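You operate a simulated robot arm through the tools that you are given. There is no shell and no other tool. Be economical: measure what you need, move in short steps, check, and stop when the job is done.

The job below is to be done with a simulated robot arm. You get a single attempt, and the scene is never put back.

JOB
Take the oak brush and put it on the white saucer.

The check looks at the end state, three seconds after you hand in, the way a careful person would. Anything else that was tipped, shoved, dropped, spilled or broken makes it a failure.

ROBOT AND FRAMES
A 7-joint arm with a two-finger parallel gripper, fixed in place. Base frame: the origin is at the foot of the arm, x ahead of it, y to its left, z up; the work surface is at about z = 0. Lengths are in mm, angles in rad, forces in N, time in s.
With the tool pointing down near the work surface it reaches from about 240 to 620 mm from the base axis. Its first joint turns from -1.152 to 1.152 rad. Payload 2.6 kg.
Tool frame: the origin (TCP) lies between the finger pads and is the grasp point; the fingertips stand 30 mm ahead of it; z points along the fingers, y is the line along which they close. The gripper opens to 94 mm. The fingers are 28 mm wide and 10 mm thick; the gripper's body (50 by 96 mm) begins 55 mm behind the TCP.
Orientation is that of the tool frame in the base frame, as a unit quaternion [w, x, y, z]. With the fingers straight down and closing along the base's y, the tool's x points along the base's -x, its y along +y and its z along -z.

CONTROLS
- The arm moves only by the tool move_arm. Its argument "deltas" is a list that holds one entry, the list of rows, each a list of 5 numbers: the finger opening in mm, from 0 to 94, then the shift along the tool's x, y, z in mm, then the turn about the tool's z in rad. In form: [[[jaw, dx, dy, dz, spin], ...]]. A call has 1 to 20 rows; each row shifts and turns the commanded pose from where the row before left it, along the tool's axes as they then stand. Each row takes 0.2 s and may step no farther than 50 mm and 0.15 rad from the row before; otherwise, or with a gripper value out of range, the whole call is refused. Where a pose cannot be reached the arm comes as near as it can. A force on the tool above 40 N (or 10 N above the force at the start of the call, whichever is more), or a blocked arm, ends the call early, and 0.2 s more pass. Each finger travels about 72 mm/s and halts on what it meets, pressing with about 21 N; the grip force reading is that of the motor and also rises with nothing between the fingers. The clock runs only during rows and for 0.2 s after the last one: add rows that do not move to give the fingers time. It gives the time, the measured TCP pose, the force on the tool (base axes), the opening and the grip force at its end, in the units of the frame above (readings bear some noise), and new pictures: "views" is both (left out), scene, wrist or none.
- Cameras (640 x 400 px; columns grow to the right, rows downward): "scene" is fixed at [35.4, 429, 573.1]; the picture's right is [-0.78, -0.62, 0.00], its down [-0.31, 0.39, -0.86] and it looks along [0.54, -0.68, -0.50] (base axes); focal length 346 px, centre (320, 200). "wrist" rides on the gripper at [76, 14, -102] in the tool frame; the picture's right is [-0.18, 0.98, 0.00], its down [-0.75, -0.14, -0.64] and it looks along [-0.63, -0.12, 0.77] (tool axes); focal length 243 px, centre (320, 200). There is no depth. A picture from a camera that has moved, and an enlarged one, comes with that camera's place and axes in the base frame and with its lens.
- enlarge(camera, box): a new picture of the part [left, top, right, bottom] of that camera's present view, enlarged. It takes no simulated time.
- close_job(): hands the job in; it is judged then, once.

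Go step by step. Nothing tells you positions but the pictures and the camera data: compare them with the known pose of the tool, close in by small moves and look again before you grip or let go. The budget is 90 turns and 170 pictures, counting those below and the enlarged ones. Unless the task says otherwise, let go and move clear before handing in, and close with one line.

The tools are called as a command line: name --argument value ..., lists and objects as JSON in quotes. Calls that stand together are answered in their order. move_arm: Moves the arm, as the interface text tells. Its arguments: {"type":"object","properties":{"deltas":{"type":"array"},"views":{"type":"string","enum":["both","scene","wrist","none"]}},"required":["deltas"]} The other tools are called the same way: enlarge (camera, box) takes an enlarged picture of a part of a camera's view; close_job () hands the job in.

At the start:

```text
clock: 0.0
eef_pos: [437.3, -190.9, 242.7]
tcp_rot: [-0.001, 0.0, 1.0, 0.001]
wrist_force: [0.1, 0.2, 0.2]
grip_width: 94.0
finger_force: 0.0
```

scene: 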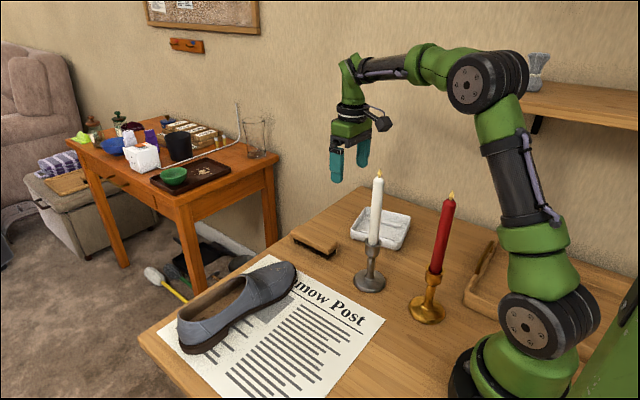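
wrist: 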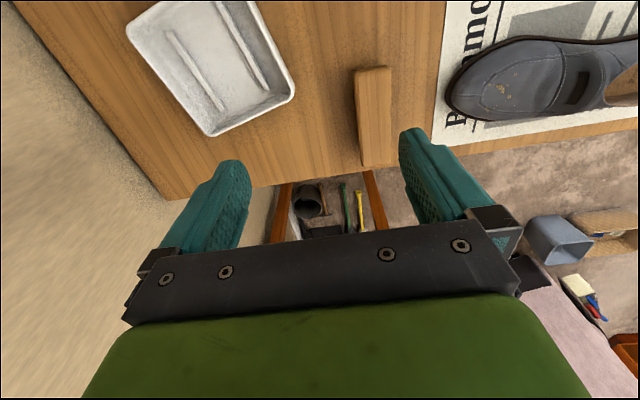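

I take the brush to be the wooden block near (498, -134), and the white saucer the ridged dish near (403, -318). I'll look closer at both before moving.

enlarge --camera "scene" --box '[270, 160, 430, 310]'

enlarge --camera "wrist" --box '[110, 0, 450, 200]'

```text
2.67 times, centred on (350, 235) of scene
camera zoom: at [35.4, 429.0, 573.1], right [-0.78, -0.62, 0.0], down [-0.31, 0.39, -0.86], along [0.54, -0.68, -0.5], focal length 924 px, centre (240, 107)
```

zoom: 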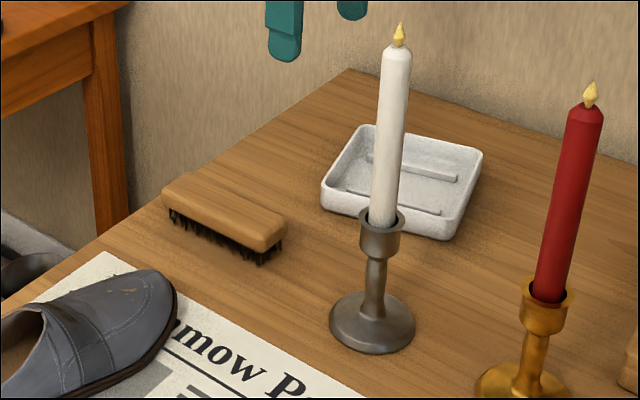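

```text
1.88 times, centred on (280, 100) of wrist
camera zoom: at [362.0, -177.3, 345.2], right [0.18, 0.98, 0.0], down [0.75, -0.14, 0.64], along [0.63, -0.12, -0.77], focal length 457 px, centre (395, 388)
```

zoom: 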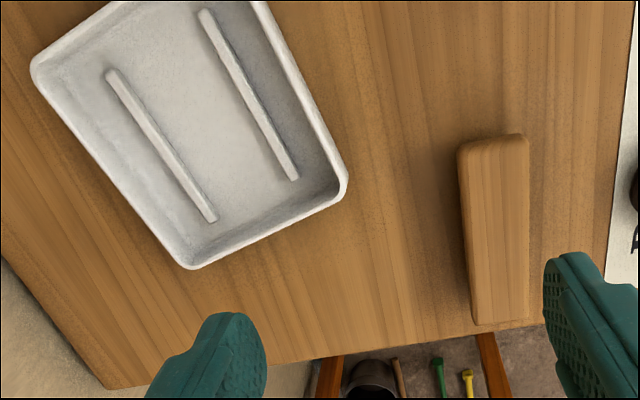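

The brush is about 128 × 42 × 40 mm with its long axis along x and its centre near (499, -132). The candle at (325, -123) is tall, so I'll go over the brush at the present height first and then come down partway and look.

move_arm --deltas '[[[94, -31, 29.5, 0, 0], [94, -31, 29.5, 0, 0], [80, 0, 0, 40, 0], [80, 0, 0, 40, 0], [80, 0, 0, 30, 0], [80, 0, 0, 0, 0]]]'

```text
clock: 1.4
eef_pos: [500.3, -131.8, 132.1]
tcp_rot: [0.001, 0.001, 1.0, 0.0]
wrist_force: [-1.5, 0.3, -0.4]
grip_width: 80.2
finger_force: 0.1
camera wrist: at [424.0, -118.0, 234.8], right [0.19, 0.98, 0.0], down [0.75, -0.14, 0.64], along [0.63, -0.12, -0.77], focal length 243 px, centre (320, 200)
```

scene: 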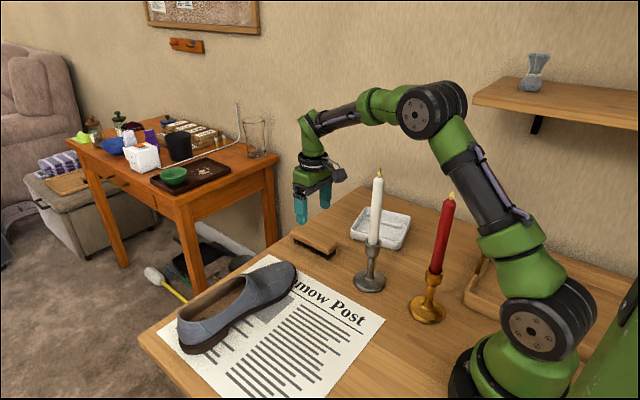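
wrist: 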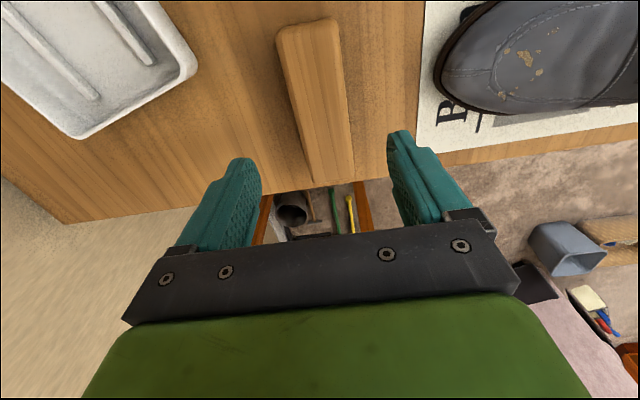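

The second view puts the brush centre at (502, -132), so the arm is centred and aligned with it. I'll go down to z≈37 and look before closing.

move_arm --deltas '[[[80, -2, 0, 30, 0], [80, 0, 0, 30, 0], [80, 0, 0, 20, 0], [80, 0, 0, 15, 0], [80, 0, 0, 0, 0]]]'

```text
clock: 2.6
eef_pos: [500.5, -132.5, 37.9]
tcp_rot: [0.001, 0.0, 1.0, 0.0]
wrist_force: [0.2, -0.1, -0.8]
grip_width: 80.2
finger_force: 0.1
camera wrist: at [426.1, -118.7, 139.6], right [0.18, 0.98, 0.0], down [0.75, -0.14, 0.64], along [0.63, -0.12, -0.77], focal length 243 px, centre (320, 200)
```

scene: 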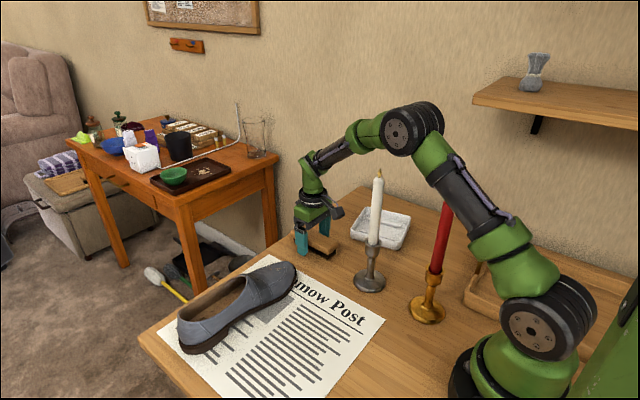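
wrist: 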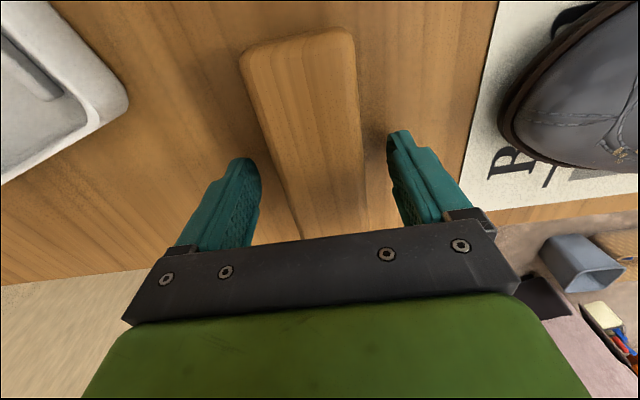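

The fingers straddle the brush evenly. I'll go down another 5 mm and close.

move_arm --deltas '[[[80, 0, 0, 5, 0], [60, 0, 0, 0, 0], [40, 0, 0, 0, 0], [30, 0, 0, 0, 0], [30, 0, 0, 0, 0], [30, 0, 0, 0, 0]]]' --views "wrist"

```text
clock: 4.0
eef_pos: [502.4, -131.6, 32.7]
tcp_rot: [0.0, 0.0, 1.0, -0.001]
wrist_force: [0.1, 0.4, -0.6]
grip_width: 48.1
finger_force: 20.6
camera wrist: at [426.0, -118.5, 134.9], right [0.18, 0.98, 0.0], down [0.75, -0.14, 0.64], along [0.63, -0.12, -0.77], focal length 243 px, centre (320, 200)
```

wrist: 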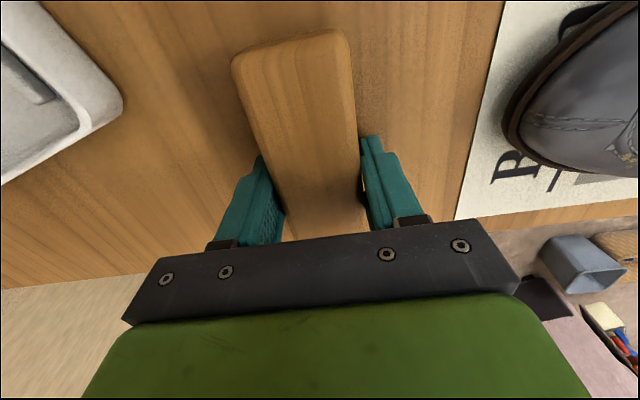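

It holds at 48 mm. Lifting straight up.

move_arm --deltas '[[[30, 0, 0, -10, 0], [30, 0, 0, -25, 0], [30, 0, 0, -35, 0], [30, 0, 0, -35, 0], [30, 0, 0, -25, 0], [30, 0, 0, 0, 0]]]'

```text
clock: 5.4
eef_pos: [500.9, -131.3, 161.9]
tcp_rot: [0.0, 0.0, 1.0, 0.0]
wrist_force: [0.8, 0.5, 0.0]
grip_width: 48.0
finger_force: 20.9
camera wrist: at [425.0, -118.4, 265.5], right [0.18, 0.98, 0.0], down [0.75, -0.14, 0.64], along [0.63, -0.12, -0.77], focal length 243 px, centre (320, 200)
```

scene: 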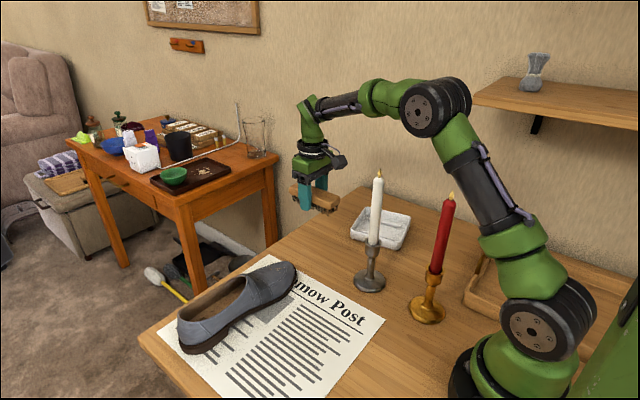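
wrist: 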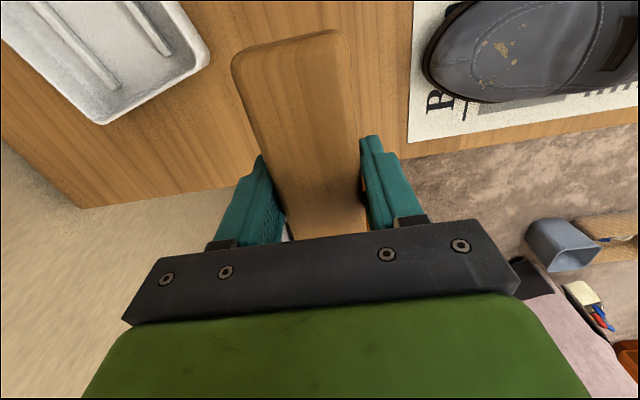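

The brush is held level. The dish is roughly 134 mm square, turned about 0.25 rad, with its centre near (400, -307). I'll move above it at this height and turn the brush onto the dish's diagonal so the brush and fingers both fit inside.

move_arm --deltas '[[[30, 20.4, -34.8, 0, 0], [30, 20.4, -34.8, 0, 0], [30, 20.4, -34.8, 0, 0], [30, 20.4, -34.8, 0, 0], [30, 20.4, -34.8, 0, 0], [30, 0, 0, 0, 0.134], [30, 0, 0, 0, 0.134], [30, 0, 0, 0, 0.134], [30, 0, 0, 0, 0.133], [30, 0, 0, 0, 0]]]'

```text
clock: 7.6
eef_pos: [398.6, -305.5, 163.4]
tcp_rot: [0.0, 0.266, 0.964, 0.001]
wrist_force: [-0.1, 0.3, -1.2]
grip_width: 48.2
finger_force: 21.3
camera wrist: at [342.1, -255.3, 265.0], right [0.66, 0.75, 0.0], down [0.57, -0.51, 0.64], along [0.48, -0.42, -0.77], focal length 243 px, centre (320, 200)
```

scene: 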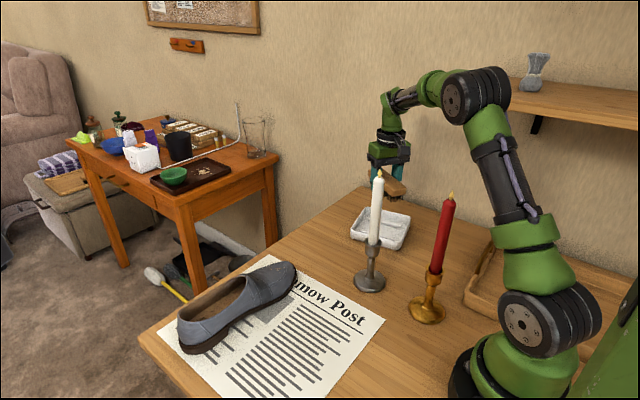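
wrist: 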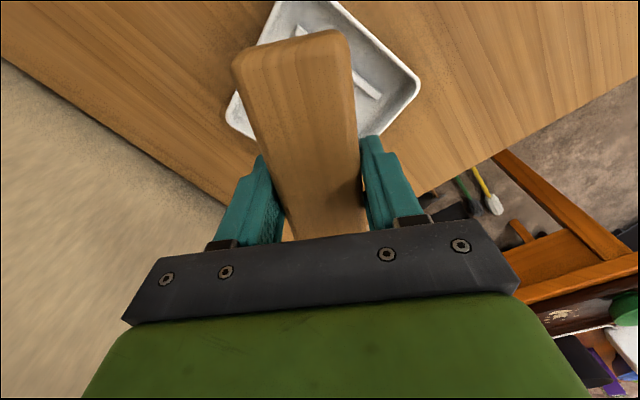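

The dish's two visible corners average to (400, -305), directly under the brush. I'll come down to about z = 65 and look.

move_arm --deltas '[[[30, 0, 0, 35, 0], [30, 0, 0, 35, 0], [30, 0, 0, 28, 0], [30, 0, 0, 0, 0]]]'

enlarge --camera "scene" --box '[320, 150, 440, 260]'

```text
clock: 8.6
eef_pos: [399.0, -306.4, 64.4]
tcp_rot: [0.0, 0.265, 0.964, 0.0]
wrist_force: [-0.7, 0.4, -0.8]
grip_width: 48.1
finger_force: 21.2
camera wrist: at [341.3, -254.9, 166.7], right [0.66, 0.75, 0.0], down [0.58, -0.51, 0.64], along [0.48, -0.42, -0.77], focal length 243 px, centre (320, 200)
```

scene: 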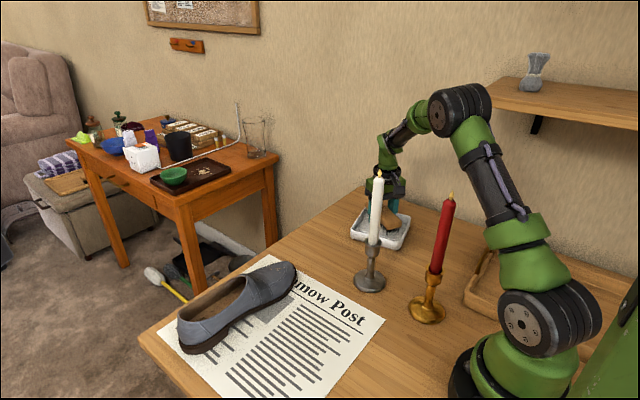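
wrist: 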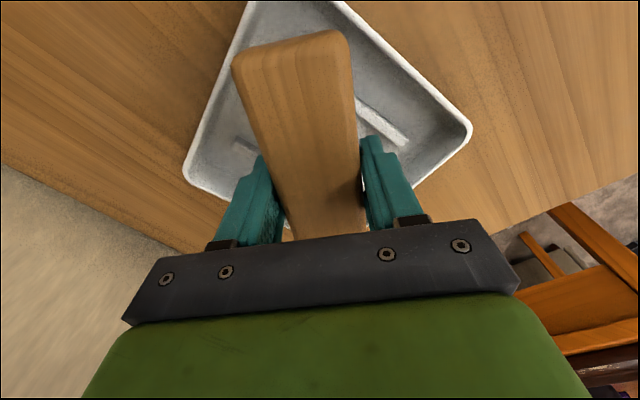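

```text
3.64 times, centred on (380, 205) of scene
camera zoom: at [35.4, 429.0, 573.1], right [-0.78, -0.62, 0.0], down [-0.31, 0.39, -0.86], along [0.54, -0.68, -0.5], focal length 1260 px, centre (102, 182)
```

zoom: 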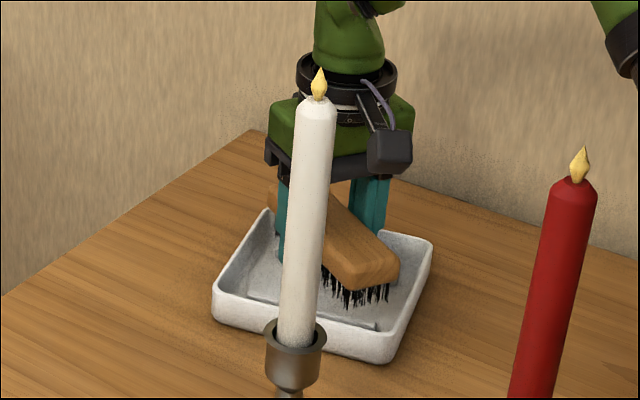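

The brush is centred on the dish diagonal: the dish centre is (400, -308) and the diagonal about -0.54 rad. I'll lower it in small steps until it touches.

move_arm --deltas '[[[30, 0, -1, 5, 0], [30, 0, 0, 5, 0], [30, 0, 0, 4, 0], [30, 0, 0, 3, 0], [30, 0, 0, 0, 0]]]'

enlarge --camera "scene" --box '[320, 150, 440, 260]'

```text
clock: 9.8
eef_pos: [399.0, -306.5, 48.5]
tcp_rot: [0.0, 0.265, 0.964, 0.0]
wrist_force: [-0.9, -0.5, -1.4]
grip_width: 48.0
finger_force: 21.3
camera wrist: at [341.4, -256.2, 150.3], right [0.66, 0.75, 0.0], down [0.58, -0.51, 0.64], along [0.48, -0.42, -0.77], focal length 243 px, centre (320, 200)
```

scene: 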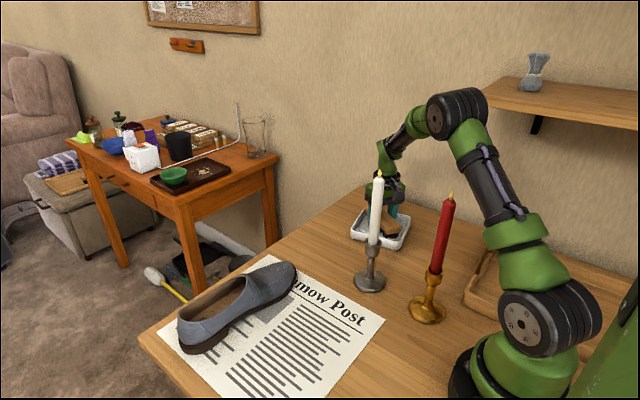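
wrist: 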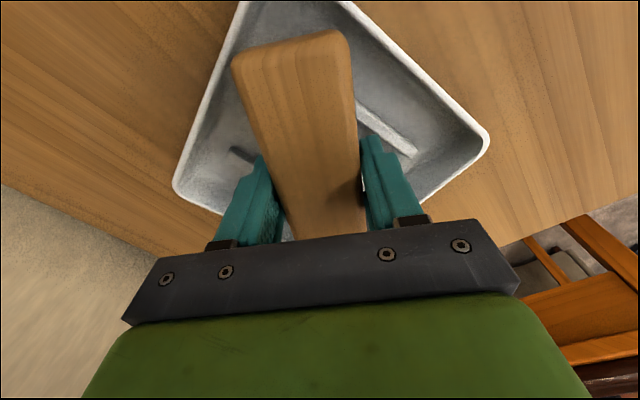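

```text
3.64 times, centred on (380, 205) of scene
camera zoom: at [35.4, 429.0, 573.1], right [-0.78, -0.62, 0.0], down [-0.31, 0.39, -0.86], along [0.54, -0.68, -0.5], focal length 1260 px, centre (102, 182)
```

zoom: 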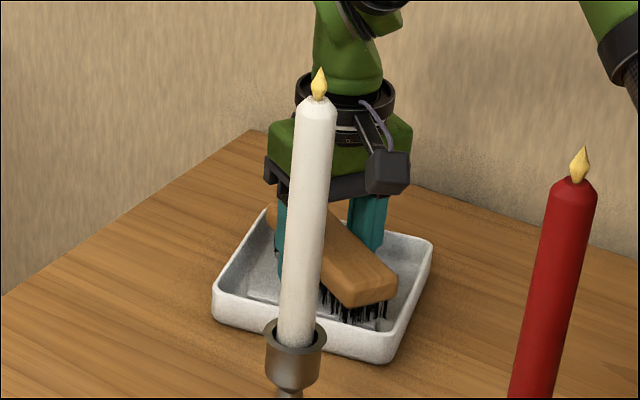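

There's no contact yet and the brush is inside the rim. I'll keep lowering in 2 mm steps.

move_arm --deltas '[[[30, 0, 0, 2, 0], [30, 0, 0, 2, 0], [30, 0, 0, 0, 0]]]' --views "none"

```text
clock: 10.6
eef_pos: [399.9, -307.5, 45.5]
tcp_rot: [0.002, 0.265, 0.964, -0.001]
wrist_force: [-3.6, 2.7, 15.1]
grip_width: 48.3
finger_force: 21.6
```

It's in contact at z≈45.5 with 15 N upward. I'll ease up 1 mm, open a little, and check.

move_arm --deltas '[[[30, 0, 0, -1, 0], [46, 0, 0, 0, 0], [52, 0, 0, 0, 0], [60, 0, 0, 0, 0], [66, 0, 0, 0, 0], [66, 0, 0, 0, 0]]]'

enlarge --camera "scene" --box '[320, 150, 440, 260]'

```text
clock: 12.0
eef_pos: [399.5, -307.2, 44.7]
tcp_rot: [0.0, 0.265, 0.964, 0.001]
wrist_force: [0.0, -0.6, -0.3]
grip_width: 66.1
finger_force: 0.0
camera wrist: at [341.4, -256.4, 147.2], right [0.66, 0.75, 0.0], down [0.58, -0.51, 0.64], along [0.48, -0.42, -0.77], focal length 243 px, centre (320, 200)
```

scene: 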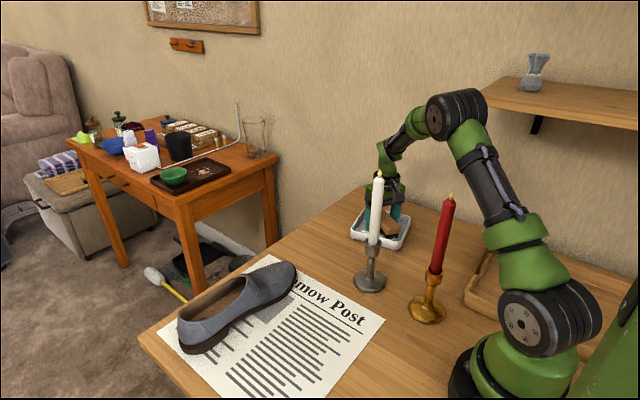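
wrist: 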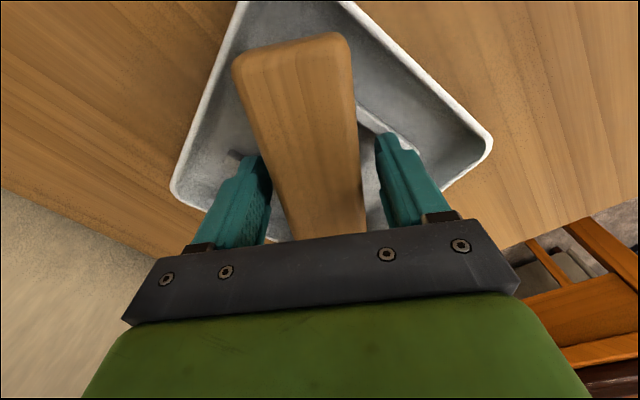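

```text
3.64 times, centred on (380, 205) of scene
camera zoom: at [35.4, 429.0, 573.1], right [-0.78, -0.62, 0.0], down [-0.31, 0.39, -0.86], along [0.54, -0.68, -0.5], focal length 1260 px, centre (102, 182)
```

zoom: 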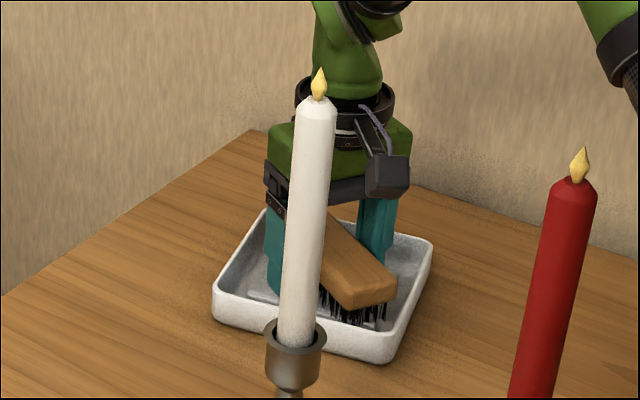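

The brush is resting in the dish and both fingers are free. I'll lift straight up.

move_arm --deltas '[[[66, 0, 0, -10, 0], [66, 0, 0, -25, 0], [66, 0, 0, -40, 0], [66, 0, 0, -40, 0], [66, 0, 0, -40, 0], [66, 0, 0, 0, 0]]]'

enlarge --camera "scene" --box '[320, 150, 440, 260]'

```text
clock: 13.4
eef_pos: [398.3, -306.5, 200.2]
tcp_rot: [0.0, 0.264, 0.965, 0.0]
wrist_force: [0.3, 0.2, 0.6]
grip_width: 66.0
finger_force: 0.0
camera wrist: at [340.4, -255.6, 302.8], right [0.66, 0.75, 0.0], down [0.58, -0.51, 0.64], along [0.48, -0.42, -0.77], focal length 243 px, centre (320, 200)
```

scene: 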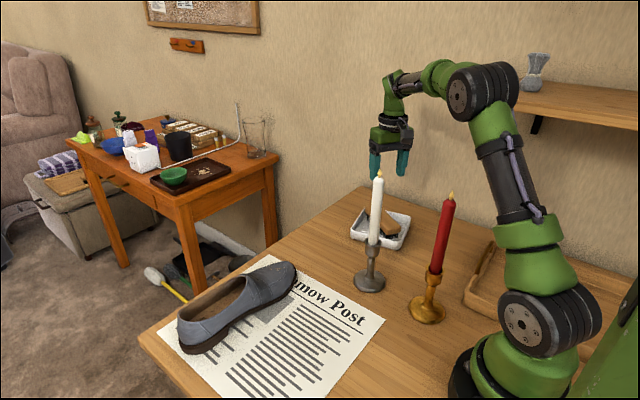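
wrist: 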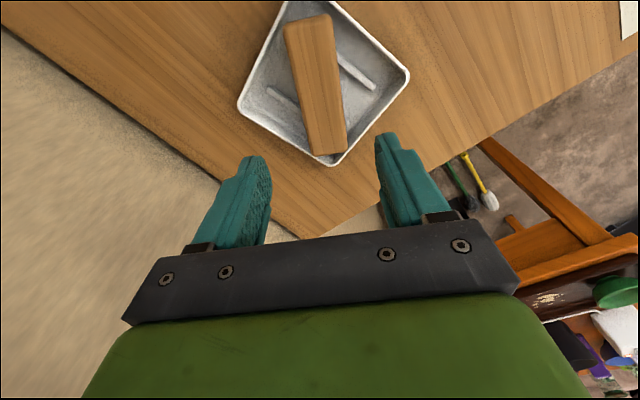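

```text
3.64 times, centred on (380, 205) of scene
camera zoom: at [35.4, 429.0, 573.1], right [-0.78, -0.62, 0.0], down [-0.31, 0.39, -0.86], along [0.54, -0.68, -0.5], focal length 1260 px, centre (102, 182)
```

zoom: 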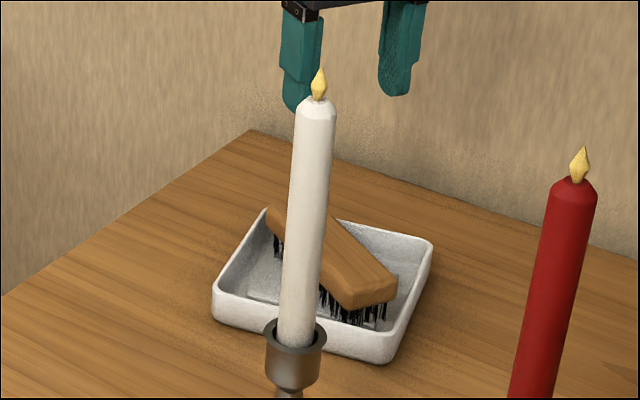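

The brush sits level inside the white dish, the candles and shoe haven't moved, and the arm is clear, so I'm handing in.

close_job

```text
The job is handed in.
```

The oak brush is on the white saucer, nothing else looked disturbed in the last pictures, and the job is handed in.
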